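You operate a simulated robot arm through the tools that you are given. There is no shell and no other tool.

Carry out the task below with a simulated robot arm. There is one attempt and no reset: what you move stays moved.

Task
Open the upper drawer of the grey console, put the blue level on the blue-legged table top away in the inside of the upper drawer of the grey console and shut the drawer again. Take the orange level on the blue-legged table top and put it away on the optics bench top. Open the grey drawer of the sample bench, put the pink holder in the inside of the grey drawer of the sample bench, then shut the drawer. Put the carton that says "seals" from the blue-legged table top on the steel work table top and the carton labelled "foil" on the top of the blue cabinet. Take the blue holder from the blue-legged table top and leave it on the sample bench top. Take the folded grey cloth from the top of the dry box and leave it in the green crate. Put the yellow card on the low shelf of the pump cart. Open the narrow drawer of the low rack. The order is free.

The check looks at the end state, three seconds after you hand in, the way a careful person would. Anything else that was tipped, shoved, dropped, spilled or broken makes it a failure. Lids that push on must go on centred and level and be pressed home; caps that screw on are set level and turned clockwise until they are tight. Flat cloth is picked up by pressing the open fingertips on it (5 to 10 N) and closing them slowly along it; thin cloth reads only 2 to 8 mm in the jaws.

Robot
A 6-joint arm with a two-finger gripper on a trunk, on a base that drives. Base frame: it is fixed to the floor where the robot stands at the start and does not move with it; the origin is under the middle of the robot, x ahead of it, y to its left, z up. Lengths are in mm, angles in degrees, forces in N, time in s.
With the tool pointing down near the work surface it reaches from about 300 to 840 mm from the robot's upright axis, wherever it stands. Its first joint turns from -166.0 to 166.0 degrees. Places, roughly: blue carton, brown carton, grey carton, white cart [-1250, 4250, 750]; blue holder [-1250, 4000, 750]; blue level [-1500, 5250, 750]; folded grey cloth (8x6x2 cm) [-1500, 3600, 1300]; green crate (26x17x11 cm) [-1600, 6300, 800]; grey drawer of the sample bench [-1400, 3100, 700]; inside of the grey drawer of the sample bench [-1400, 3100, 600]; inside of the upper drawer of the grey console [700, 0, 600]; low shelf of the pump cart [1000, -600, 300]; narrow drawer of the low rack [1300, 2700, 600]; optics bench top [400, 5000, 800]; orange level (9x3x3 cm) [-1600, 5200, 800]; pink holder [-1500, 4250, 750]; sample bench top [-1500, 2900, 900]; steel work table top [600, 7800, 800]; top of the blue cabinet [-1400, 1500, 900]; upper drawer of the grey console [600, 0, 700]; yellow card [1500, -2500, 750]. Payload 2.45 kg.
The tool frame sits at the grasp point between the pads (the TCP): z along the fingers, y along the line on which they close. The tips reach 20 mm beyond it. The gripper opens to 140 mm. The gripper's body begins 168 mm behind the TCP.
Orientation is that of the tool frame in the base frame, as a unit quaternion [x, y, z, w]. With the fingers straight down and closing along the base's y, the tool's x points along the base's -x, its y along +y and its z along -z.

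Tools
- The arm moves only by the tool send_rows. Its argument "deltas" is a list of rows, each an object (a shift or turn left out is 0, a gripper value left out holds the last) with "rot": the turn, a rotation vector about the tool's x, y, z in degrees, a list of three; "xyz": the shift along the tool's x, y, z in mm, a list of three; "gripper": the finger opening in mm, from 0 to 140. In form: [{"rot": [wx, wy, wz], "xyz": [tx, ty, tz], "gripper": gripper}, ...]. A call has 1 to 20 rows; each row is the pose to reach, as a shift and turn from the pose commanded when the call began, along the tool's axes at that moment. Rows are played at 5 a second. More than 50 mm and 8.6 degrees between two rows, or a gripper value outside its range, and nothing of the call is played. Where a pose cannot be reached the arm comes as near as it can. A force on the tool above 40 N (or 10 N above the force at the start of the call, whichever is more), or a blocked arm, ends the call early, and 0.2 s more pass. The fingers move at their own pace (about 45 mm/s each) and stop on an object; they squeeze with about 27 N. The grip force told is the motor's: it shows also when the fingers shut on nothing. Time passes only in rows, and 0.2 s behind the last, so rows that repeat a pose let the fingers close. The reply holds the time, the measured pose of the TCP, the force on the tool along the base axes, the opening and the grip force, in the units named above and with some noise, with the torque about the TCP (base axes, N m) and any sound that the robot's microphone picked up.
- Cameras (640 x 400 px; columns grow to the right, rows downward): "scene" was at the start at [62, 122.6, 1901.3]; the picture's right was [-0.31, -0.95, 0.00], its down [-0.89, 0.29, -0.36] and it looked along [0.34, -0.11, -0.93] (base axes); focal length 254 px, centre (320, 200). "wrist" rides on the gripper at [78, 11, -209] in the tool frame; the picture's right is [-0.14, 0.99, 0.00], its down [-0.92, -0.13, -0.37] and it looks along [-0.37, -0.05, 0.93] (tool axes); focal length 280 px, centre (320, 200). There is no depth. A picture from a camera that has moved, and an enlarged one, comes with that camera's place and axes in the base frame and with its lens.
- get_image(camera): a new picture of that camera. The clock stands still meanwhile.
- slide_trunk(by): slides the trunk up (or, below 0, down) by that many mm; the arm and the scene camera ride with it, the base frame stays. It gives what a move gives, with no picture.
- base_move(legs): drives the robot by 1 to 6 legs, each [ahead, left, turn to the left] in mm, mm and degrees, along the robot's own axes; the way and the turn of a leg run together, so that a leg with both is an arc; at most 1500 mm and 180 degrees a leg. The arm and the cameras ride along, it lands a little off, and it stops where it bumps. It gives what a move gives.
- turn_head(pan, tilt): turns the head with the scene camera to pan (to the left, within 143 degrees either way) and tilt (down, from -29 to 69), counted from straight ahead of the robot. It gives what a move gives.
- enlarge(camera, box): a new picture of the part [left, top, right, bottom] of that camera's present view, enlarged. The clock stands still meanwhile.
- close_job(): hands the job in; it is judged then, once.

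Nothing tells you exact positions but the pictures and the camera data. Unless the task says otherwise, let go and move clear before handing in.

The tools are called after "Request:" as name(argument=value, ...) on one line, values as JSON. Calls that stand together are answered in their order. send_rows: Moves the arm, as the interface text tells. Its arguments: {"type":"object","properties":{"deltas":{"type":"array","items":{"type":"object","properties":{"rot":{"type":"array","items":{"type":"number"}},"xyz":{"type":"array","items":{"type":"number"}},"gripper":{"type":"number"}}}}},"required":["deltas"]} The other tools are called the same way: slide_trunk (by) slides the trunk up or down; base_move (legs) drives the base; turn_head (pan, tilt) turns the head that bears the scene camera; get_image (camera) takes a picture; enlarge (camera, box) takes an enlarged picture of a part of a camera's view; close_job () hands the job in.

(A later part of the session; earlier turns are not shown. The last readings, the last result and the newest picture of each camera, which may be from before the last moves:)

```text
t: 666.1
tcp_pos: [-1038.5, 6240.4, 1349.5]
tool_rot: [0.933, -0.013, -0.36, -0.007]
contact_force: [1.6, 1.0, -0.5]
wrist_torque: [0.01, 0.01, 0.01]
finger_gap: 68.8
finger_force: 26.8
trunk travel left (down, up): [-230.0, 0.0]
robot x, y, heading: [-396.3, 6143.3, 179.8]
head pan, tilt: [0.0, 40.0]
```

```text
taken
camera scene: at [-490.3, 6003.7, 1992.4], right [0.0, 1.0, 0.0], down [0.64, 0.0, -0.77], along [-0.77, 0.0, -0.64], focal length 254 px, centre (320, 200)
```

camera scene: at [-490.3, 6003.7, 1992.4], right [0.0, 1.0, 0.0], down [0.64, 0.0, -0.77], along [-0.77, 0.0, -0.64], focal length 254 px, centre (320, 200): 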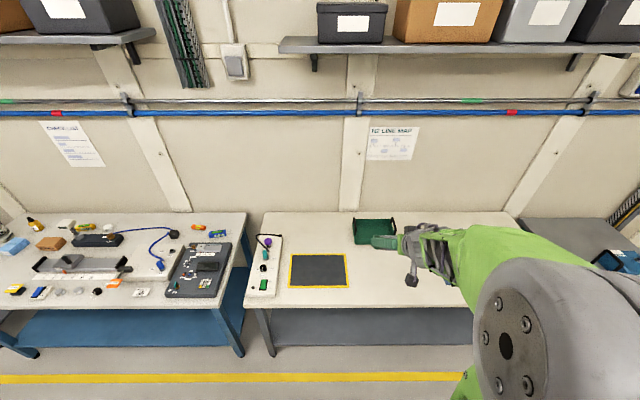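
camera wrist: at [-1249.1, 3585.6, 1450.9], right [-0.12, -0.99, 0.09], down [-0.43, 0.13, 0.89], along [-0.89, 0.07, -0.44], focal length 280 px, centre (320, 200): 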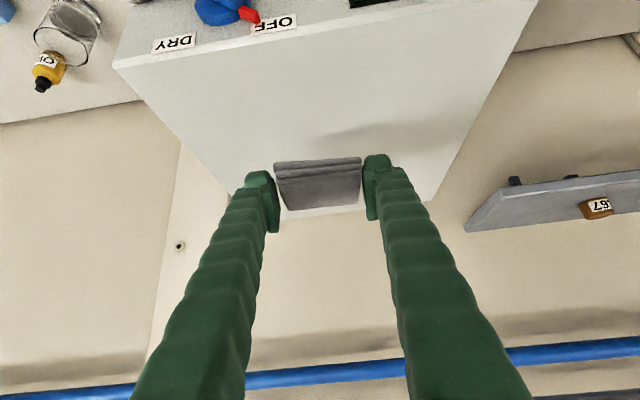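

The green crate is at about [-1560, 6340]. I'll zoom in.

Request:
enlarge(camera="scene", box=[320, 190, 440, 290])

Request:
get_image(camera="wrist")

```text
4.00 times, centred on (380, 240) of scene
camera zoom: at [-490.3, 6003.7, 1992.4], right [0.0, 1.0, 0.0], down [0.64, 0.0, -0.77], along [-0.77, 0.0, -0.64], focal length 1016 px, centre (80, 40)
```

zoom: 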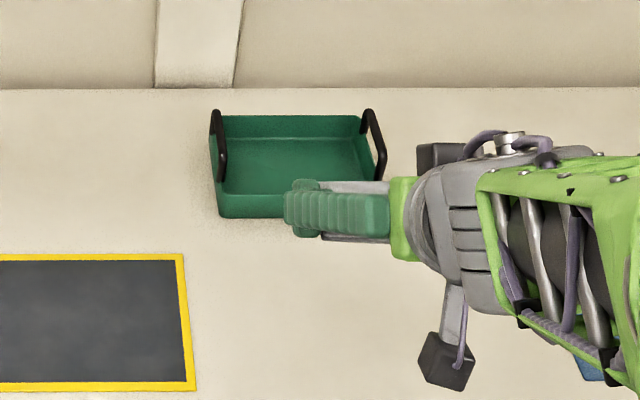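

```text
taken
camera wrist: at [-841.6, 6223.8, 1450.8], right [-0.13, -0.99, 0.09], down [-0.43, 0.14, 0.89], along [-0.89, 0.08, -0.44], focal length 280 px, centre (320, 200)
```

wrist: 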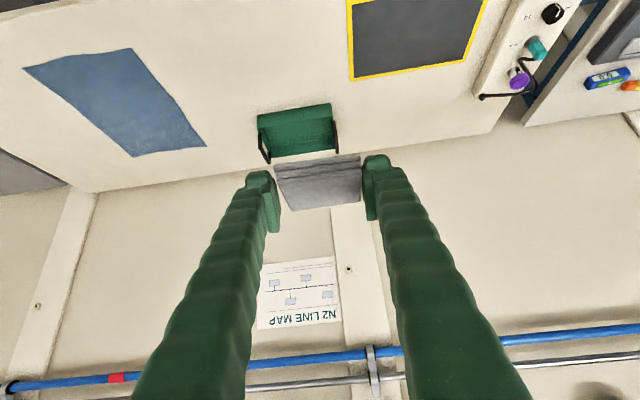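

The crate spans x -1455 to -1620, y 6196 to 6440, with handles at its ends. I'll drive in above it and lower the trunk.

Request:
base_move(legs=[[410, -75, 0]])

Request:
slide_trunk(by=-150)

Request:
send_rows(deltas=[{"xyz": [0, 0, 30]}, {"xyz": [0, 0, 60]}, {"xyz": [0, 0, 90]}, {"xyz": [0, 0, 125]}])

Request:
get_image(camera="wrist")

Request:
get_image(camera="scene")

```text
t: 668.7
tcp_pos: [-1454.0, 6316.6, 1348.3]
tool_rot: [0.933, -0.014, -0.36, -0.007]
contact_force: [-1.6, -0.2, -0.3]
wrist_torque: [0.0, -0.03, 0.01]
finger_gap: 68.7
finger_force: 27.1
trunk travel left (down, up): [-230.0, 0.0]
robot x, y, heading: [-805.9, 6220.5, 179.8]
head pan, tilt: [0.0, 40.0]
```

```text
t: 670.4
tcp_pos: [-1451.4, 6316.4, 1197.6]
tool_rot: [0.933, -0.014, -0.36, -0.007]
contact_force: [-1.0, 0.7, -0.1]
wrist_torque: [-0.03, 0.03, -0.04]
finger_gap: 68.5
finger_force: 26.9
trunk travel left (down, up): [-80.0, 150.0]
robot x, y, heading: [-807.1, 6218.2, 179.5]
head pan, tilt: [0.0, 40.0]
```

```text
t: 671.4
tcp_pos: [-1536.7, 6320.6, 1104.1]
tool_rot: [0.933, -0.013, -0.358, -0.006]
contact_force: [0.0, 0.4, -0.5]
wrist_torque: [0.03, -0.01, 0.01]
finger_gap: 68.9
finger_force: 27.0
trunk travel left (down, up): [-80.0, 150.0]
robot x, y, heading: [-807.6, 6222.1, 179.9]
head pan, tilt: [0.0, 40.0]
```

```text
taken
camera wrist: at [-1339.6, 6303.7, 1206.4], right [-0.13, -0.99, 0.09], down [-0.43, 0.14, 0.89], along [-0.89, 0.08, -0.44], focal length 280 px, centre (320, 200)
```

wrist: 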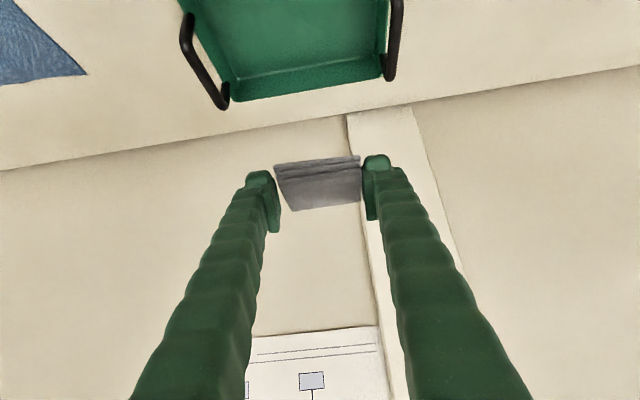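

```text
taken
camera scene: at [-905.8, 6080.0, 1842.3], right [0.0, 1.0, 0.0], down [0.64, 0.0, -0.77], along [-0.77, 0.0, -0.64], focal length 254 px, centre (320, 200)
```

scene: 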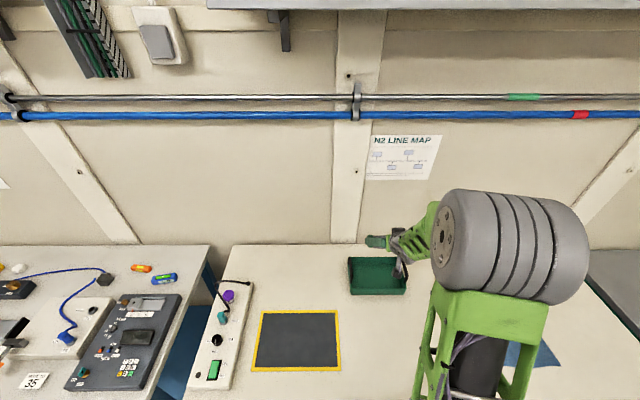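

Centred over the crate. Lowering the cloth into it.

Request:
send_rows(deltas=[{"xyz": [25, -1, 31]}, {"xyz": [50, -2, 62]}, {"xyz": [75, -3, 93]}, {"xyz": [100, -3, 124]}, {"xyz": [125, -3, 155]}])

Request:
get_image(camera="wrist")

Request:
enlarge(camera="scene", box=[320, 210, 480, 330])

```text
t: 672.6
tcp_pos: [-1548.5, 6323.7, 905.2]
tool_rot: [0.933, -0.014, -0.36, -0.007]
contact_force: [-0.9, 0.1, 0.1]
wrist_torque: [0.0, 0.02, -0.02]
finger_gap: 68.6
finger_force: 27.4
trunk travel left (down, up): [-80.0, 150.0]
robot x, y, heading: [-807.9, 6218.5, 179.9]
head pan, tilt: [0.0, 40.0]
```

```text
taken
camera wrist: at [-1351.0, 6306.8, 1008.6], right [-0.13, -0.99, 0.09], down [-0.43, 0.14, 0.89], along [-0.89, 0.08, -0.44], focal length 280 px, centre (320, 200)
```

wrist: 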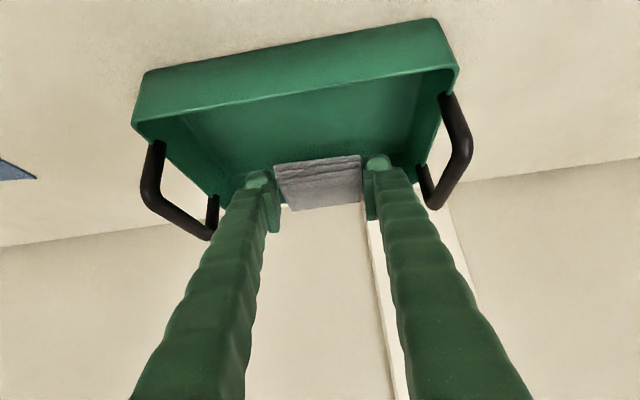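

```text
3.33 times, centred on (400, 270) of scene
camera zoom: at [-905.1, 6079.8, 1842.3], right [0.0, 1.0, 0.0], down [0.64, 0.0, -0.77], along [-0.77, 0.0, -0.64], focal length 846 px, centre (53, -33)
```

zoom: 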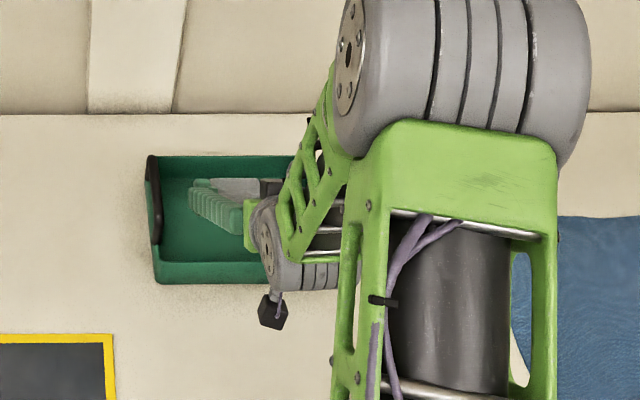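

The cloth is over the crate's inside. Lowering further with care.

Request:
send_rows(deltas=[{"xyz": [4, 0, 4.5]}, {"xyz": [8, 0, 9]}, {"xyz": [12, 0, 13.4]}, {"xyz": [16, 0, 17.8]}, {"xyz": [20, 0, 22.3]}, {"xyz": [24, 0, 26.7]}, {"xyz": [28, 0, 31]}])

Request:
get_image(camera="wrist")

```text
t: 674.2
tcp_pos: [-1548.5, 6324.3, 864.7]
tool_rot: [0.933, -0.014, -0.359, -0.007]
contact_force: [0.1, -0.1, -0.9]
wrist_torque: [0.03, 0.02, 0.01]
finger_gap: 68.7
finger_force: 27.8
trunk travel left (down, up): [-80.0, 150.0]
robot x, y, heading: [-808.2, 6215.2, 179.7]
head pan, tilt: [0.0, 40.0]
```

```text
taken
camera wrist: at [-1351.3, 6307.1, 967.5], right [-0.13, -0.99, 0.09], down [-0.43, 0.14, 0.89], along [-0.89, 0.08, -0.44], focal length 280 px, centre (320, 200)
```

wrist: 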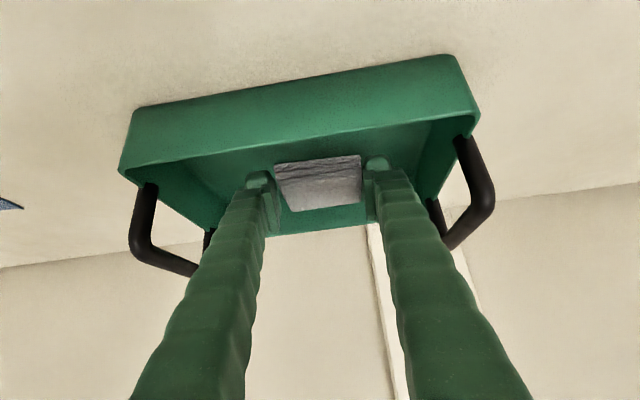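

Still clear of the rim; lowering a little more until the cloth is near the crate floor.

Request:
send_rows(deltas=[{"xyz": [4, 0, 4.5]}, {"xyz": [8, 0, 9]}, {"xyz": [12, 0, 13.4]}, {"xyz": [16, 0, 17.8]}, {"xyz": [20, 0, 22.3]}, {"xyz": [24, 0, 26.7]}])

Request:
get_image(camera="wrist")

```text
t: 675.6
tcp_pos: [-1549.0, 6325.3, 830.6]
tool_rot: [0.933, -0.013, -0.361, -0.007]
contact_force: [3.0, 0.6, 5.9]
wrist_torque: [-0.26, -0.16, 0.13]
finger_gap: 68.6
finger_force: 27.2
trunk travel left (down, up): [-80.0, 150.0]
robot x, y, heading: [-807.3, 6220.5, 179.9]
head pan, tilt: [0.0, 40.0]
```

```text
taken
camera wrist: at [-1351.5, 6307.0, 932.2], right [-0.13, -0.99, 0.09], down [-0.43, 0.14, 0.89], along [-0.89, 0.08, -0.44], focal length 280 px, centre (320, 200)
```

wrist: 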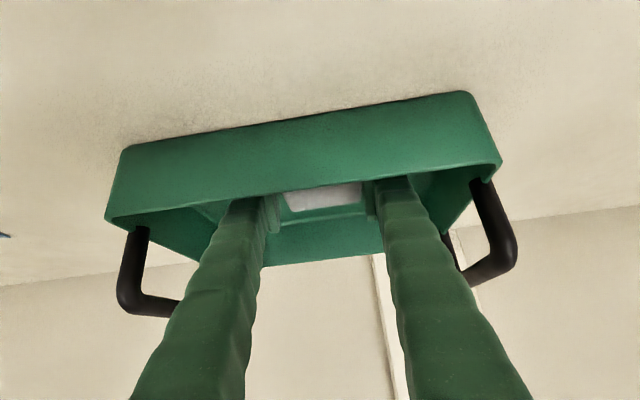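

The cloth touches the crate floor. Releasing and rising straight up.

Request:
send_rows(deltas=[{"xyz": [-0.7, 0, -0.7], "gripper": 80}, {"xyz": [-0.7, 0, -0.7], "gripper": 92}, {"xyz": [-0.7, 0, -0.7], "gripper": 92}])

Request:
send_rows(deltas=[{"xyz": [-13, 0, -15]}, {"xyz": [-33, 0, -37]}, {"xyz": [-60, 0, -67]}, {"xyz": [-90, 0, -100]}, {"xyz": [-120, 0, -133]}])

Request:
get_image(camera="wrist")

```text
t: 676.4
tcp_pos: [-1549.5, 6323.2, 830.0]
tool_rot: [0.933, -0.014, -0.36, -0.007]
contact_force: [-0.3, -0.1, -0.3]
wrist_torque: [-0.02, -0.01, -0.02]
finger_gap: 91.7
finger_force: 0.1
trunk travel left (down, up): [-80.0, 150.0]
robot x, y, heading: [-806.6, 6220.3, 180.0]
head pan, tilt: [0.0, 40.0]
```

```text
t: 677.6
tcp_pos: [-1547.8, 6323.8, 1010.0]
tool_rot: [0.933, -0.013, -0.361, -0.007]
contact_force: [0.8, 0.4, -0.1]
wrist_torque: [0.0, 0.05, 0.03]
finger_gap: 91.8
finger_force: 0.0
trunk travel left (down, up): [-80.0, 150.0]
robot x, y, heading: [-808.2, 6216.0, 179.7]
head pan, tilt: [0.0, 40.0]
```

```text
taken
camera wrist: at [-1350.3, 6305.8, 1112.8], right [-0.13, -0.99, 0.09], down [-0.43, 0.14, 0.89], along [-0.89, 0.08, -0.44], focal length 280 px, centre (320, 200)
```

wrist: 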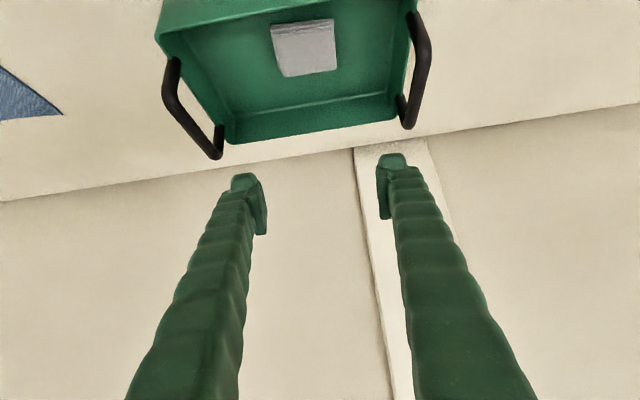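

The cloth is in the crate. Next the orange level: I'll raise the arm and drive back to the blue-legged table's right half.

Request:
slide_trunk(by=95)

Request:
base_move(legs=[[-250, 0, 0], [0, 1085, 0]])

Request:
get_image(camera="wrist")

Request:
get_image(camera="scene")

```text
t: 678.9
tcp_pos: [-1548.0, 6323.5, 1104.7]
tool_rot: [0.933, -0.013, -0.36, -0.007]
contact_force: [-0.1, -0.2, 0.1]
wrist_torque: [-0.02, 0.01, -0.02]
finger_gap: 91.9
finger_force: 0.0
trunk travel left (down, up): [-175.0, 55.0]
robot x, y, heading: [-806.0, 6217.1, 179.8]
head pan, tilt: [0.0, 40.0]
```

```text
t: 690.1
tcp_pos: [-1297.8, 5239.6, 1103.9]
tool_rot: [0.933, -0.012, -0.36, -0.007]
contact_force: [0.6, -1.2, 0.1]
wrist_torque: [-0.02, 0.02, -0.01]
finger_gap: 91.9
finger_force: 0.0
trunk travel left (down, up): [-175.0, 55.0]
robot x, y, heading: [-557.0, 5139.7, 180.0]
head pan, tilt: [0.0, 40.0]
```

```text
taken
camera wrist: at [-1102.1, 5222.8, 1207.3], right [-0.13, -0.99, 0.09], down [-0.43, 0.14, 0.89], along [-0.89, 0.08, -0.44], focal length 280 px, centre (320, 200)
```

wrist: 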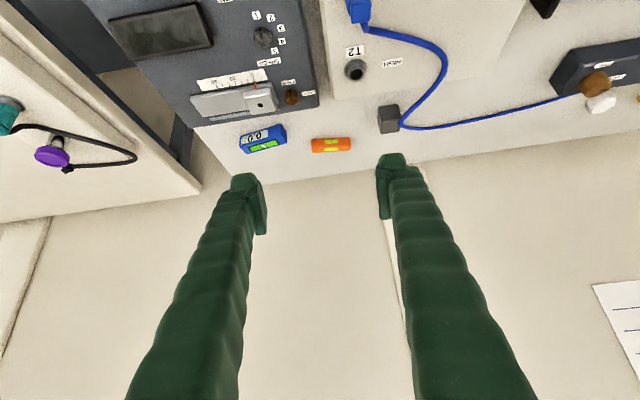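

```text
taken
camera scene: at [-654.9, 4997.6, 1937.4], right [0.0, 1.0, 0.0], down [0.64, 0.0, -0.77], along [-0.77, 0.0, -0.64], focal length 254 px, centre (320, 200)
```

scene: 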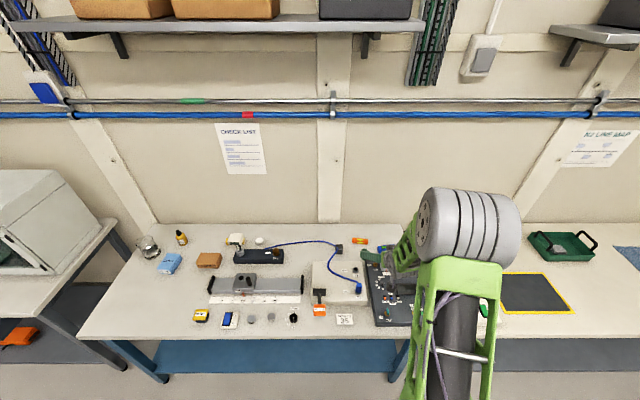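

The orange level is at about [-1635, 5230] and the blue one at [-1570, 5375]. I'll drive in and lower above the orange one.

Request:
base_move(legs=[[250, 0, 0]])

Request:
send_rows(deltas=[{"xyz": [22, 3, 32], "gripper": 125}, {"xyz": [44, 6, 64]}, {"xyz": [66, 9, 96]}, {"xyz": [85, 11, 128]}, {"xyz": [100, 11, 150]}])

Request:
get_image(camera="wrist")

```text
t: 692.0
tcp_pos: [-1548.9, 5241.1, 1105.3]
tool_rot: [0.933, -0.013, -0.36, -0.006]
contact_force: [-0.1, 0.1, -1.3]
wrist_torque: [0.01, -0.03, 0.0]
finger_gap: 92.1
finger_force: 0.0
trunk travel left (down, up): [-175.0, 55.0]
robot x, y, heading: [-809.7, 5137.3, 179.8]
head pan, tilt: [0.0, 40.0]
```

```text
t: 693.1
tcp_pos: [-1575.7, 5231.0, 926.1]
tool_rot: [0.933, -0.014, -0.36, -0.007]
contact_force: [-0.5, -0.4, -0.9]
wrist_torque: [0.0, -0.05, 0.01]
finger_gap: 125.1
finger_force: 0.0
trunk travel left (down, up): [-175.0, 55.0]
robot x, y, heading: [-805.6, 5135.2, 180.0]
head pan, tilt: [0.0, 40.0]
```

```text
taken
camera wrist: at [-1378.7, 5213.8, 1027.7], right [-0.13, -0.99, 0.09], down [-0.43, 0.14, 0.89], along [-0.89, 0.08, -0.44], focal length 280 px, centre (320, 200)
```

wrist: 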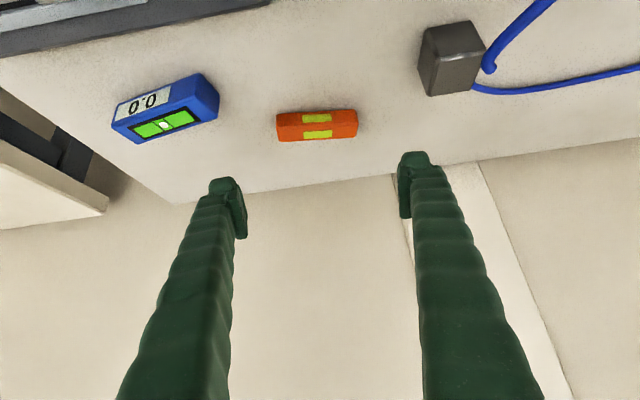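

The orange level is 90 mm long, centred at [-1637, 5232], turned about 7°. I'll match its yaw and descend with the fingers at its ends.

Request:
send_rows(deltas=[{"rot": [1.2, 0, 1.3], "xyz": [5, -1, 30], "gripper": 114}, {"rot": [2.4, 0, 2.6], "xyz": [10, -1, 58]}, {"rot": [3.6, 0, 3.9], "xyz": [15, -1, 82]}, {"rot": [3.6, 0, 3.9], "xyz": [17, -1, 94]}, {"rot": [3.6, 0, 3.9], "xyz": [17, -1, 94]}])

Request:
get_image(camera="wrist")

```text
t: 694.4
tcp_pos: [-1626.0, 5234.4, 845.1]
tool_rot: [0.931, -0.055, -0.359, -0.023]
contact_force: [-0.7, 0.1, -0.6]
wrist_torque: [-0.01, 0.0, 0.02]
finger_gap: 113.8
finger_force: 0.0
trunk travel left (down, up): [-175.0, 55.0]
robot x, y, heading: [-805.6, 5141.5, 179.8]
head pan, tilt: [0.0, 40.0]
```

```text
taken
camera wrist: at [-1431.2, 5198.4, 947.3], right [-0.22, -0.97, 0.09], down [-0.42, 0.18, 0.89], along [-0.88, 0.16, -0.44], focal length 280 px, centre (320, 200)
```

wrist: 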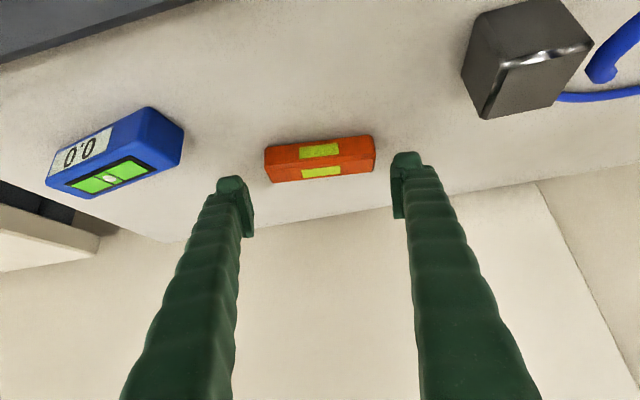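

Aligned. Final descent and close on the ends.

Request:
send_rows(deltas=[{"xyz": [2.4, 2, 10]}, {"xyz": [4.2, 3, 18]}, {"xyz": [4.8, 3, 20]}])

Request:
get_image(camera="wrist")

```text
t: 695.1
tcp_pos: [-1637.1, 5232.7, 826.6]
tool_rot: [0.931, -0.055, -0.359, -0.023]
contact_force: [0.3, 0.1, 0.5]
wrist_torque: [-0.01, 0.04, -0.01]
finger_gap: 114.3
finger_force: 0.1
trunk travel left (down, up): [-175.0, 55.0]
robot x, y, heading: [-809.2, 5138.1, 179.9]
head pan, tilt: [0.0, 40.0]
```

```text
taken
camera wrist: at [-1441.7, 5196.6, 929.7], right [-0.22, -0.97, 0.09], down [-0.42, 0.18, 0.89], along [-0.88, 0.16, -0.44], focal length 280 px, centre (320, 200)
```

wrist: 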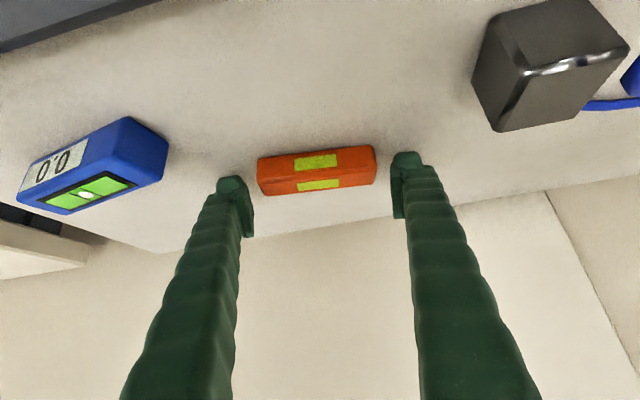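

A small correction toward the robot, then close.

Request:
send_rows(deltas=[{"xyz": [5.5, -1, -2.8]}, {"xyz": [5.5, -1, -2.8], "gripper": 98}, {"xyz": [5.5, -1, -2.8], "gripper": 93}, {"xyz": [5.5, -1, -2.8], "gripper": 70}, {"xyz": [5.5, -1, -2.8], "gripper": 70}, {"xyz": [5.5, -1, -2.8], "gripper": 70}])

Request:
send_rows(deltas=[{"xyz": [-6, 0, -7]}, {"xyz": [-18, 0, -20]}, {"xyz": [-36, 0, -40]}, {"xyz": [-60, 0, -70]}, {"xyz": [-80, 0, -105]}])

Request:
get_image(camera="wrist")

```text
t: 696.5
tcp_pos: [-1629.9, 5232.9, 824.8]
tool_rot: [0.931, -0.056, -0.359, -0.023]
contact_force: [-0.2, -0.2, 1.2]
wrist_torque: [0.04, 0.01, 0.01]
finger_gap: 92.3
finger_force: 27.1
trunk travel left (down, up): [-175.0, 55.0]
robot x, y, heading: [-805.8, 5137.6, 179.7]
head pan, tilt: [0.0, 40.0]
```

```text
t: 697.8
tcp_pos: [-1618.8, 5229.4, 958.1]
tool_rot: [0.931, -0.056, -0.359, -0.023]
contact_force: [0.5, 0.6, -1.5]
wrist_torque: [0.01, 0.02, -0.02]
finger_gap: 91.9
finger_force: 27.1
trunk travel left (down, up): [-175.0, 55.0]
robot x, y, heading: [-805.5, 5140.4, 179.9]
head pan, tilt: [0.0, 40.0]
```

```text
taken
camera wrist: at [-1423.5, 5194.7, 1060.5], right [-0.22, -0.97, 0.09], down [-0.42, 0.18, 0.89], along [-0.88, 0.16, -0.44], focal length 280 px, centre (320, 200)
```

wrist: 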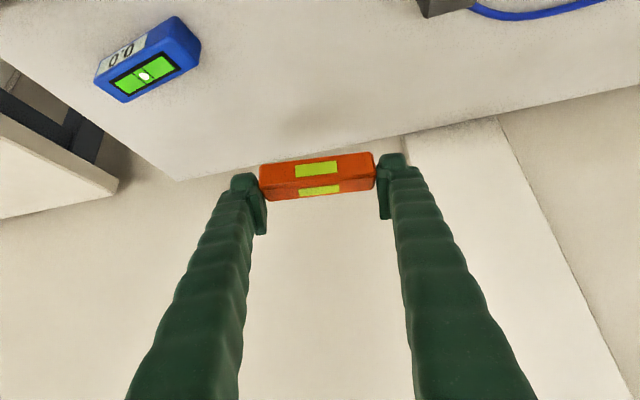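

The orange level is held. I'll pull back from the table, turn north and look at the optics bench on the east side.

Request:
base_move(legs=[[-300, 0, 0]])

Request:
send_rows(deltas=[{"xyz": [20, 0, -42]}, {"xyz": [45, 0, -84]}, {"xyz": [75, 0, -115]}, {"xyz": [105, 0, -145]}])

Request:
base_move(legs=[[0, 0, -90]])

Request:
turn_head(pan=-80, tilt=40)

Request:
get_image(camera="scene")

```text
t: 699.8
tcp_pos: [-1320.2, 5228.9, 957.8]
tool_rot: [0.931, -0.055, -0.361, -0.023]
contact_force: [0.5, -0.1, -0.6]
wrist_torque: [-0.01, 0.01, 0.01]
finger_gap: 91.8
finger_force: 27.1
trunk travel left (down, up): [-175.0, 55.0]
robot x, y, heading: [-510.0, 5137.0, 179.8]
head pan, tilt: [0.0, 40.0]
```

```text
t: 700.8
tcp_pos: [-1146.9, 5207.9, 995.4]
tool_rot: [0.931, -0.056, -0.36, -0.024]
contact_force: [-0.3, -1.4, -0.6]
wrist_torque: [-0.02, 0.05, 0.01]
finger_gap: 91.9
finger_force: 27.0
trunk travel left (down, up): [-175.0, 55.0]
robot x, y, heading: [-510.3, 5138.2, 180.1]
head pan, tilt: [0.0, 40.0]
```

```text
t: 705.0
tcp_pos: [-430.6, 5772.8, 995.6]
tool_rot: [-0.613, 0.703, 0.236, 0.273]
contact_force: [0.6, 0.1, -1.5]
wrist_torque: [0.04, 0.0, -0.02]
finger_gap: 91.5
finger_force: 27.8
trunk travel left (down, up): [-175.0, 55.0]
robot x, y, heading: [-506.9, 5140.5, 88.9]
head pan, tilt: [0.0, 40.0]
```

```text
t: 706.6
tcp_pos: [-430.2, 5774.0, 995.3]
tool_rot: [-0.613, 0.703, 0.235, 0.272]
contact_force: [-1.1, -0.1, -1.0]
wrist_torque: [0.03, 0.02, -0.01]
finger_gap: 91.3
finger_force: 27.7
trunk travel left (down, up): [-175.0, 55.0]
robot x, y, heading: [-506.6, 5142.3, 89.4]
head pan, tilt: [-80.0, 40.0]
```

```text
taken
camera scene: at [-567.0, 5163.4, 1937.4], right [0.16, -0.99, 0.0], down [-0.63, -0.1, -0.77], along [0.76, 0.12, -0.64], focal length 254 px, centre (320, 200)
```

scene: 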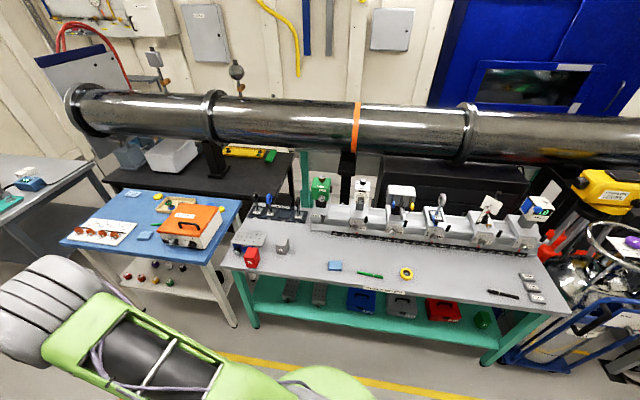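

The optics bench is the grey-topped one with the rail; there is free space at about [285, 4630] between the yellow ring and the black pen. I'll turn east and approach it.

Request:
base_move(legs=[[0, 50, 0], [0, 0, -89.4], [0, -405, 0]])

Request:
turn_head(pan=0, tilt=45)

Request:
get_image(camera="scene")

Request:
get_image(camera="wrist")

```text
t: 715.2
tcp_pos: [76.4, 4659.8, 996.5]
tool_rot: [0.057, 0.931, -0.024, 0.359]
contact_force: [-0.3, -0.5, -0.3]
wrist_torque: [0.02, 0.01, 0.0]
finger_gap: 90.8
finger_force: 27.6
trunk travel left (down, up): [-175.0, 55.0]
robot x, y, heading: [-567.2, 4729.3, -0.4]
head pan, tilt: [-80.0, 40.0]
```

```text
t: 716.7
tcp_pos: [76.2, 4659.6, 995.6]
tool_rot: [0.056, 0.931, -0.023, 0.36]
contact_force: [-0.2, -0.1, -1.6]
wrist_torque: [0.0, 0.01, -0.01]
finger_gap: 91.0
finger_force: 27.2
trunk travel left (down, up): [-175.0, 55.0]
robot x, y, heading: [-561.4, 4732.2, -0.4]
head pan, tilt: [0.0, 45.0]
```

```text
taken
camera scene: at [-470.5, 4871.5, 1930.1], right [-0.01, -1.0, 0.0], down [-0.71, 0.0, -0.71], along [0.71, 0.0, -0.71], focal length 254 px, centre (320, 200)
```

scene: 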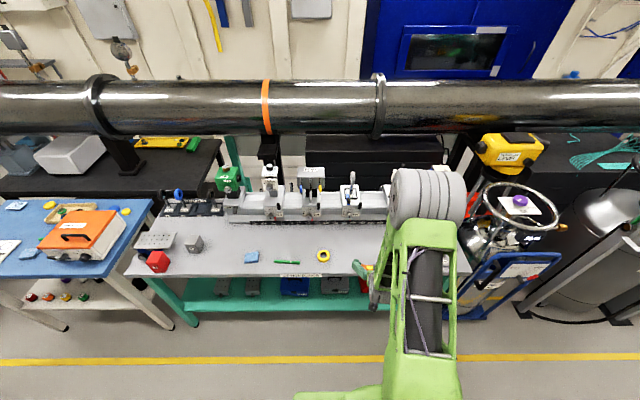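

```text
taken
camera wrist: at [-120.7, 4695.9, 1097.5], right [0.22, 0.97, 0.09], down [0.42, -0.18, 0.89], along [0.88, -0.16, -0.44], focal length 280 px, centre (320, 200)
```

wrist: 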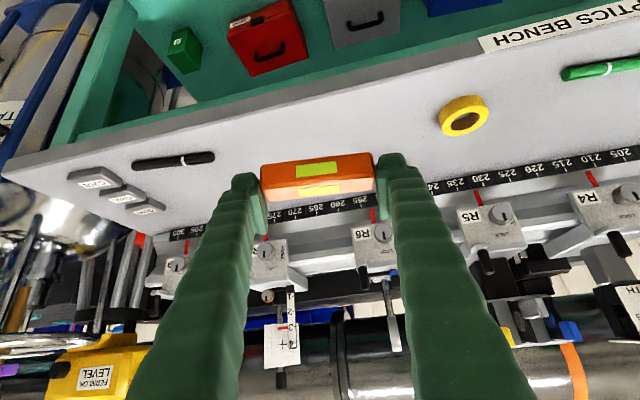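

The label confirms the optics bench. I'll drive in and lower the level onto the free area.

Request:
base_move(legs=[[225, 0, 0.4]])

Request:
send_rows(deltas=[{"xyz": [30, 0, 33]}, {"xyz": [60, 0, 66]}, {"xyz": [75, 0, 82]}])

Request:
get_image(camera="wrist")

```text
t: 718.5
tcp_pos: [303.1, 4664.5, 994.2]
tool_rot: [0.054, 0.931, -0.023, 0.36]
contact_force: [1.3, 0.7, -0.9]
wrist_torque: [-0.01, 0.02, -0.02]
finger_gap: 90.5
finger_force: 26.9
trunk travel left (down, up): [-175.0, 55.0]
robot x, y, heading: [-334.8, 4729.4, 0.1]
head pan, tilt: [0.0, 45.0]
```

```text
t: 719.2
tcp_pos: [302.1, 4664.8, 883.1]
tool_rot: [0.053, 0.931, -0.023, 0.359]
contact_force: [0.1, 0.3, -1.2]
wrist_torque: [-0.03, 0.01, -0.04]
finger_gap: 90.6
finger_force: 26.5
trunk travel left (down, up): [-175.0, 55.0]
robot x, y, heading: [-333.6, 4733.7, 0.2]
head pan, tilt: [0.0, 45.0]
```

```text
taken
camera wrist: at [105.6, 4698.9, 985.7], right [0.22, 0.97, 0.09], down [0.42, -0.17, 0.89], along [0.88, -0.16, -0.44], focal length 280 px, centre (320, 200)
```

wrist: 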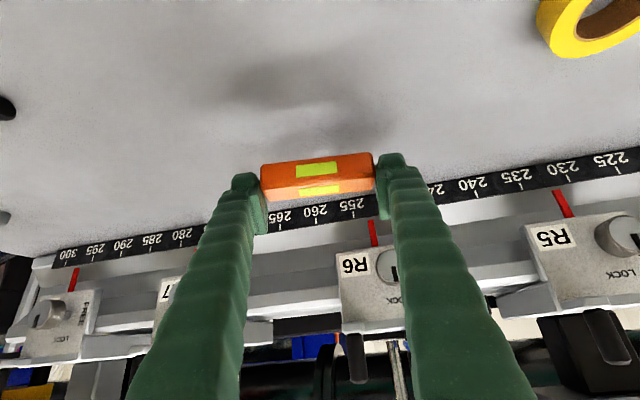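

Clear below. Descending slowly to contact.

Request:
send_rows(deltas=[{"xyz": [4, 0, 4.4]}, {"xyz": [8, 0, 8.9]}, {"xyz": [12, 0, 13.3]}, {"xyz": [16, 0, 17.8]}, {"xyz": [20, 0, 22.2]}, {"xyz": [23, 0, 25.2]}, {"xyz": [26, 0, 28.2]}, {"xyz": [29, 0, 31.2]}, {"xyz": [31, 0, 34.2]}, {"xyz": [34, 0, 37.2]}, {"xyz": [37, 0, 40.2]}])

```text
t: 721.3
tcp_pos: [304.0, 4663.7, 843.0]
tool_rot: [0.053, 0.929, -0.023, 0.365]
contact_force: [-6.7, 0.3, 18.0]
wrist_torque: [0.29, 0.34, 0.2]
finger_gap: 91.9
finger_force: 27.1
trunk travel left (down, up): [-175.0, 55.0]
robot x, y, heading: [-332.7, 4735.0, 0.3]
head pan, tilt: [0.0, 45.0]
stopped in row 10: the force on the tool passed its limit at 59 N (the readings are from after the stop); the commanded pose is now the measured one
```

Contact with the bench. Easing off, releasing and rising.

Request:
send_rows(deltas=[{"xyz": [-1.2, 0, -1.3]}, {"xyz": [-1.2, 0, -1.3], "gripper": 100}, {"xyz": [-1.2, 0, -1.3], "gripper": 112}, {"xyz": [-1.2, 0, -1.3], "gripper": 112}])

Request:
send_rows(deltas=[{"xyz": [-8, 0, -9]}, {"xyz": [-20, 0, -23]}, {"xyz": [-40, 0, -45]}, {"xyz": [-66, 0, -75]}, {"xyz": [-95, 0, -108]}])

Request:
get_image(camera="wrist")

```text
t: 722.3
tcp_pos: [303.1, 4665.1, 841.5]
tool_rot: [0.053, 0.93, -0.022, 0.362]
contact_force: [-0.8, -0.4, -0.8]
wrist_torque: [-0.01, -0.01, -0.03]
finger_gap: 112.1
finger_force: 0.1
trunk travel left (down, up): [-175.0, 55.0]
robot x, y, heading: [-332.5, 4731.6, 0.1]
head pan, tilt: [0.0, 45.0]
```

```text
t: 723.5
tcp_pos: [300.2, 4664.6, 987.2]
tool_rot: [0.054, 0.93, -0.023, 0.363]
contact_force: [-0.6, -0.6, 0.6]
wrist_torque: [0.02, -0.03, -0.02]
finger_gap: 112.0
finger_force: 0.1
trunk travel left (down, up): [-175.0, 55.0]
robot x, y, heading: [-341.0, 4730.3, 0.3]
head pan, tilt: [0.0, 45.0]
```

```text
taken
camera wrist: at [103.1, 4698.9, 1088.0], right [0.22, 0.97, 0.09], down [0.41, -0.17, 0.9], along [0.89, -0.16, -0.44], focal length 280 px, centre (320, 200)
```

wrist: 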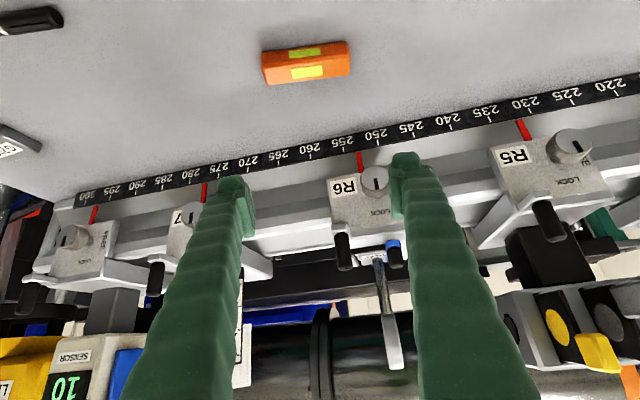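

The orange level is placed. Now the blue level: back off, turn around to face the blue-legged table again.

Request:
base_move(legs=[[-215, 0, 0], [0, 0, 90], [0, 0, 89.7], [0, -545, 0]])

Request:
get_image(camera="wrist")

```text
t: 737.7
tcp_pos: [-1205.3, 5324.2, 986.0]
tool_rot: [0.931, -0.042, -0.362, -0.018]
contact_force: [0.1, 0.3, 0.6]
wrist_torque: [-0.03, 0.0, 0.0]
finger_gap: 112.0
finger_force: 0.0
trunk travel left (down, up): [-175.0, 55.0]
robot x, y, heading: [-566.7, 5270.5, -178.1]
head pan, tilt: [0.0, 45.0]
```

```text
taken
camera wrist: at [-1008.8, 5296.1, 1087.3], right [-0.19, -0.98, 0.09], down [-0.41, 0.16, 0.9], along [-0.89, 0.13, -0.44], focal length 280 px, centre (320, 200)
```

wrist: 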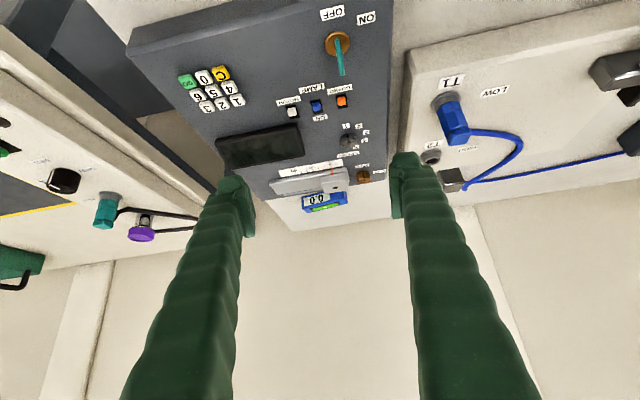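

The blue level lies at about [-1575, 5376], behind the dark control panel. I'll straighten the base, move in and yaw the tool to match the level.

Request:
base_move(legs=[[0, 0, -1.9], [235, 0, 0]])

Request:
send_rows(deltas=[{"rot": [-3.7, 0, -4.0], "xyz": [-12, -8, 16], "gripper": 130}, {"rot": [-7.3, 0, -8.1], "xyz": [-24, -16, 32]}, {"rot": [-11, 0, -12.1], "xyz": [-36, -24, 48]}, {"rot": [-11, 0, -12.1], "xyz": [-45, -30, 60]}])

Request:
get_image(camera="wrist")

```text
t: 739.8
tcp_pos: [-1441.0, 5347.7, 985.7]
tool_rot: [0.93, -0.057, -0.363, -0.024]
contact_force: [-0.5, -1.6, -0.6]
wrist_torque: [0.03, -0.05, 0.01]
finger_gap: 111.8
finger_force: 0.1
trunk travel left (down, up): [-175.0, 55.0]
robot x, y, heading: [-805.3, 5274.4, 179.7]
head pan, tilt: [0.0, 45.0]
```

```text
t: 740.8
tcp_pos: [-1510.9, 5386.9, 972.9]
tool_rot: [0.928, 0.076, -0.363, 0.026]
contact_force: [1.0, 1.1, 1.0]
wrist_torque: [0.0, -0.01, -0.02]
finger_gap: 129.9
finger_force: 0.0
trunk travel left (down, up): [-175.0, 55.0]
robot x, y, heading: [-804.4, 5277.0, 179.6]
head pan, tilt: [0.0, 45.0]
```

```text
taken
camera wrist: at [-1313.1, 5407.5, 1074.4], right [0.06, -0.99, 0.09], down [-0.44, 0.05, 0.89], along [-0.89, -0.09, -0.44], focal length 280 px, centre (320, 200)
```

wrist: 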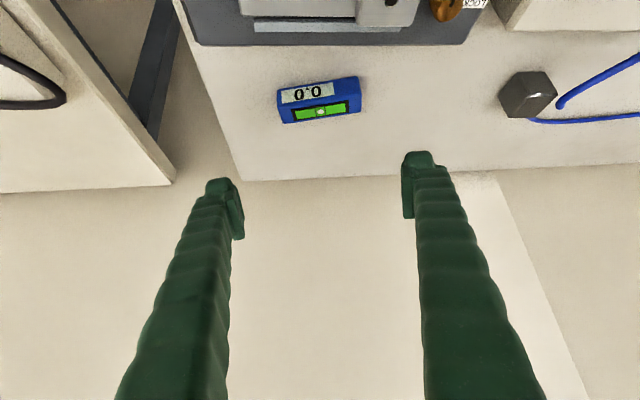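

Let me zoom in on the level for exact edges.

Request:
enlarge(camera="wrist", box=[260, 60, 388, 140])

```text
5.00 times, centred on (324, 100) of wrist
camera zoom: at [-1313.1, 5407.5, 1074.4], right [0.06, -0.99, 0.09], down [-0.44, 0.05, 0.89], along [-0.89, -0.09, -0.44], focal length 1402 px, centre (300, 700)
```

zoom: 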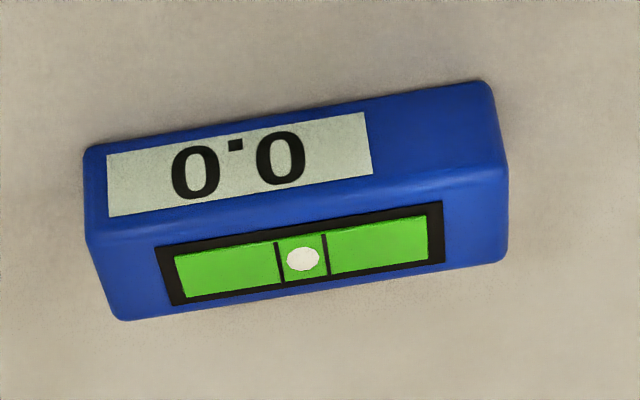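

The level is about 99 x 30 x 30 mm, centred at [-1570, 5372]; the tool's yaw matches within 2°. Descending around it.

Request:
send_rows(deltas=[{"xyz": [14, 2, 33], "gripper": 124}, {"xyz": [28, 3, 66]}, {"xyz": [42, 5, 99]}, {"xyz": [50, 6, 130]}, {"xyz": [54, 6, 143]}])

Request:
get_image(camera="wrist")

```text
t: 742.0
tcp_pos: [-1565.9, 5371.7, 830.0]
tool_rot: [0.929, 0.075, -0.361, 0.027]
contact_force: [-0.8, 0.3, 0.1]
wrist_torque: [0.04, 0.0, 0.01]
finger_gap: 124.1
finger_force: 0.0
trunk travel left (down, up): [-175.0, 55.0]
robot x, y, heading: [-805.9, 5274.3, 179.5]
head pan, tilt: [0.0, 45.0]
```

```text
taken
camera wrist: at [-1368.8, 5392.9, 931.4], right [0.06, -0.99, 0.09], down [-0.44, 0.05, 0.9], along [-0.89, -0.09, -0.44], focal length 280 px, centre (320, 200)
```

wrist: 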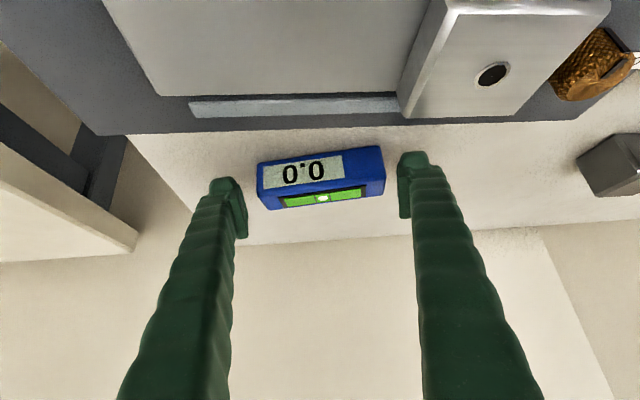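

Nearly there; final few millimetres and close.

Request:
send_rows(deltas=[{"xyz": [0, 0, 5]}, {"xyz": [0, 0, 5], "gripper": 108}, {"xyz": [0, 0, 5], "gripper": 101}, {"xyz": [0, 0, 5], "gripper": 75}, {"xyz": [0, 0, 5], "gripper": 75}, {"xyz": [0, 0, 5], "gripper": 75}])

Request:
send_rows(deltas=[{"xyz": [-6, 0, -7]}, {"xyz": [-18, 0, -20]}, {"xyz": [-36, 0, -40]}, {"xyz": [-62, 0, -72]}, {"xyz": [-85, 0, -108]}, {"xyz": [-100, 0, -140]}])

Request:
get_image(camera="wrist")

```text
t: 743.4
tcp_pos: [-1569.3, 5371.9, 827.6]
tool_rot: [0.929, 0.075, -0.362, 0.027]
contact_force: [0.8, -0.5, 0.1]
wrist_torque: [0.06, -0.03, -0.04]
finger_gap: 105.8
finger_force: 27.2
trunk travel left (down, up): [-175.0, 55.0]
robot x, y, heading: [-804.6, 5278.2, 179.7]
head pan, tilt: [0.0, 45.0]
```

```text
t: 744.8
tcp_pos: [-1547.6, 5374.7, 999.6]
tool_rot: [0.929, 0.075, -0.361, 0.027]
contact_force: [-0.7, -0.1, -2.7]
wrist_torque: [0.0, 0.04, 0.01]
finger_gap: 105.3
finger_force: 27.2
trunk travel left (down, up): [-175.0, 55.0]
robot x, y, heading: [-805.8, 5278.9, 179.6]
head pan, tilt: [0.0, 45.0]
```

```text
taken
camera wrist: at [-1350.3, 5395.5, 1100.8], right [0.06, -0.99, 0.09], down [-0.44, 0.05, 0.89], along [-0.89, -0.09, -0.44], focal length 280 px, centre (320, 200)
```

wrist: 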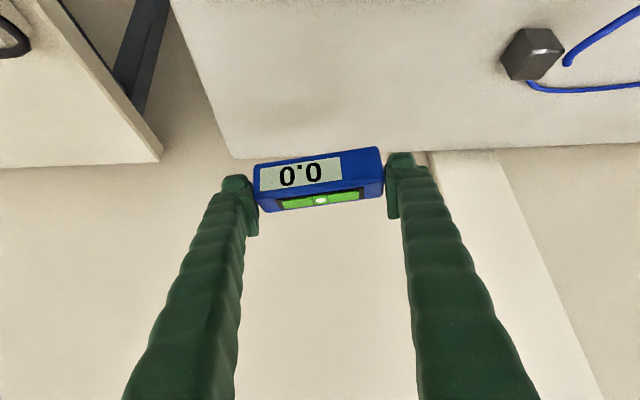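

The blue level is held. I'll back off, retract, turn south and drive down to the console.

Request:
base_move(legs=[[-330, 0, 0]])

Request:
send_rows(deltas=[{"xyz": [22, 0, -35]}, {"xyz": [45, 0, -70]}, {"xyz": [70, 0, -100]}, {"xyz": [90, 0, -120]}])

Request:
base_move(legs=[[0, 0, 90], [1500, 0, 0], [1500, 0, 0], [1500, 0, 0]])

Request:
turn_head(pan=30, tilt=45)

Request:
get_image(camera="scene")

```text
t: 747.0
tcp_pos: [-1213.8, 5372.9, 999.5]
tool_rot: [0.929, 0.076, -0.362, 0.027]
contact_force: [0.2, -0.2, -0.7]
wrist_torque: [0.01, 0.01, 0.01]
finger_gap: 105.4
finger_force: 26.9
trunk travel left (down, up): [-175.0, 55.0]
robot x, y, heading: [-470.9, 5276.1, 180.0]
head pan, tilt: [0.0, 45.0]
```

```text
t: 748.0
tcp_pos: [-1067.3, 5396.9, 1026.8]
tool_rot: [0.929, 0.076, -0.362, 0.027]
contact_force: [0.6, -0.1, -1.8]
wrist_torque: [0.01, 0.0, 0.0]
finger_gap: 105.5
finger_force: 27.2
trunk travel left (down, up): [-175.0, 55.0]
robot x, y, heading: [-470.2, 5272.2, 179.6]
head pan, tilt: [0.0, 45.0]
```

```text
t: 773.3
tcp_pos: [-536.9, 175.8, 1026.6]
tool_rot: [0.595, 0.717, -0.234, 0.277]
contact_force: [0.2, -0.6, -0.6]
wrist_torque: [-0.01, 0.01, 0.01]
finger_gap: 104.0
finger_force: 26.9
trunk travel left (down, up): [-175.0, 55.0]
robot x, y, heading: [-427.8, 777.9, -89.1]
head pan, tilt: [0.0, 45.0]
```

```text
t: 774.3
tcp_pos: [-536.4, 176.5, 1026.3]
tool_rot: [0.594, 0.718, -0.233, 0.278]
contact_force: [0.1, -0.2, -1.7]
wrist_torque: [-0.02, -0.01, 0.03]
finger_gap: 103.6
finger_force: 26.9
trunk travel left (down, up): [-175.0, 55.0]
robot x, y, heading: [-424.6, 780.9, -89.0]
head pan, tilt: [30.0, 45.0]
```

```text
taken
camera scene: at [-246.8, 700.3, 1930.1], right [-0.86, -0.52, 0.0], down [-0.36, 0.61, -0.71], along [0.36, -0.61, -0.71], focal length 254 px, centre (320, 200)
```

scene: 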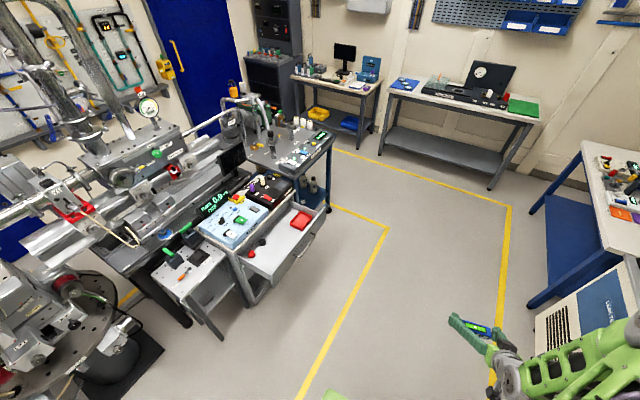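

The drawer is still open. I'll drive level with it and turn to face it.

Request:
base_move(legs=[[585, 0, -1], [0, 0, 90]])

Request:
turn_head(pan=-5, tilt=55)

Request:
get_image(camera="scene")

Request:
get_image(camera="wrist")

```text
t: 781.4
tcp_pos: [177.7, 81.8, 1026.8]
tool_rot: [-0.079, 0.928, 0.028, 0.362]
contact_force: [0.2, -0.6, -2.0]
wrist_torque: [0.03, 0.02, -0.02]
finger_gap: 103.0
finger_force: 26.9
trunk travel left (down, up): [-175.0, 55.0]
robot x, y, heading: [-424.7, 198.9, 0.1]
head pan, tilt: [30.0, 45.0]
```

```text
t: 782.4
tcp_pos: [177.0, 81.6, 1026.3]
tool_rot: [-0.079, 0.928, 0.027, 0.362]
contact_force: [0.8, 0.7, -1.8]
wrist_torque: [0.0, -0.01, -0.01]
finger_gap: 103.1
finger_force: 27.3
trunk travel left (down, up): [-175.0, 55.0]
robot x, y, heading: [-423.9, 199.2, 0.2]
head pan, tilt: [-5.0, 55.0]
```

```text
taken
camera scene: at [-342.2, 334.5, 1916.7], right [-0.08, -1.0, 0.0], down [-0.82, 0.07, -0.57], along [0.57, -0.05, -0.82], focal length 254 px, centre (320, 200)
```

scene: 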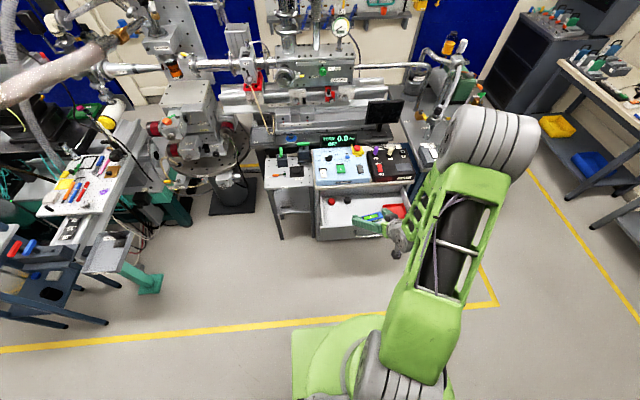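

```text
taken
camera wrist: at [-21.7, 60.2, 1127.4], right [-0.07, 0.99, 0.09], down [0.44, -0.05, 0.89], along [0.89, 0.1, -0.44], focal length 280 px, centre (320, 200)
```

wrist: 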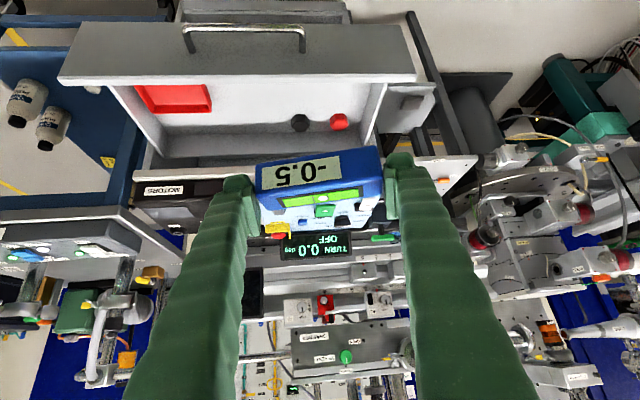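

The drawer's middle is free: red tray on the right, two knobs at the back left. I'll drive in and lower the trunk.

Request:
base_move(legs=[[235, 0, 0]])

Request:
slide_trunk(by=-110)

Request:
get_image(camera="wrist")

```text
t: 784.1
tcp_pos: [411.0, 85.2, 1024.5]
tool_rot: [-0.08, 0.929, 0.029, 0.361]
contact_force: [1.5, -0.3, -0.8]
wrist_torque: [-0.01, 0.03, 0.03]
finger_gap: 103.0
finger_force: 26.3
trunk travel left (down, up): [-175.0, 55.0]
robot x, y, heading: [-191.2, 202.1, 0.4]
head pan, tilt: [-5.0, 55.0]
```

```text
t: 785.6
tcp_pos: [408.8, 84.6, 915.9]
tool_rot: [-0.08, 0.928, 0.028, 0.362]
contact_force: [-0.7, -0.3, -0.8]
wrist_torque: [-0.01, 0.0, 0.0]
finger_gap: 103.2
finger_force: 26.7
trunk travel left (down, up): [-65.0, 165.0]
robot x, y, heading: [-191.2, 204.5, 0.4]
head pan, tilt: [-5.0, 55.0]
```

```text
taken
camera wrist: at [209.8, 61.4, 1017.6], right [-0.07, 0.99, 0.09], down [0.44, -0.05, 0.89], along [0.89, 0.1, -0.44], focal length 280 px, centre (320, 200)
```

wrist: 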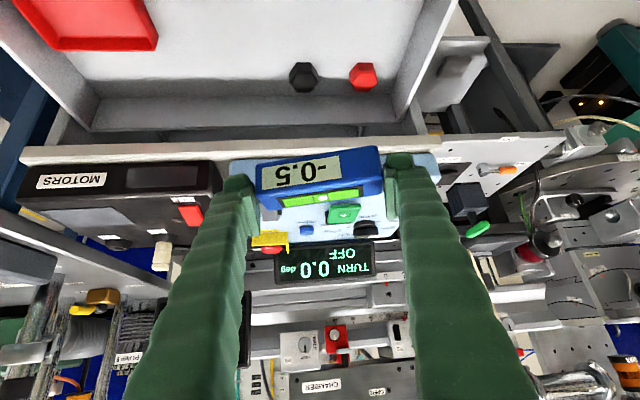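

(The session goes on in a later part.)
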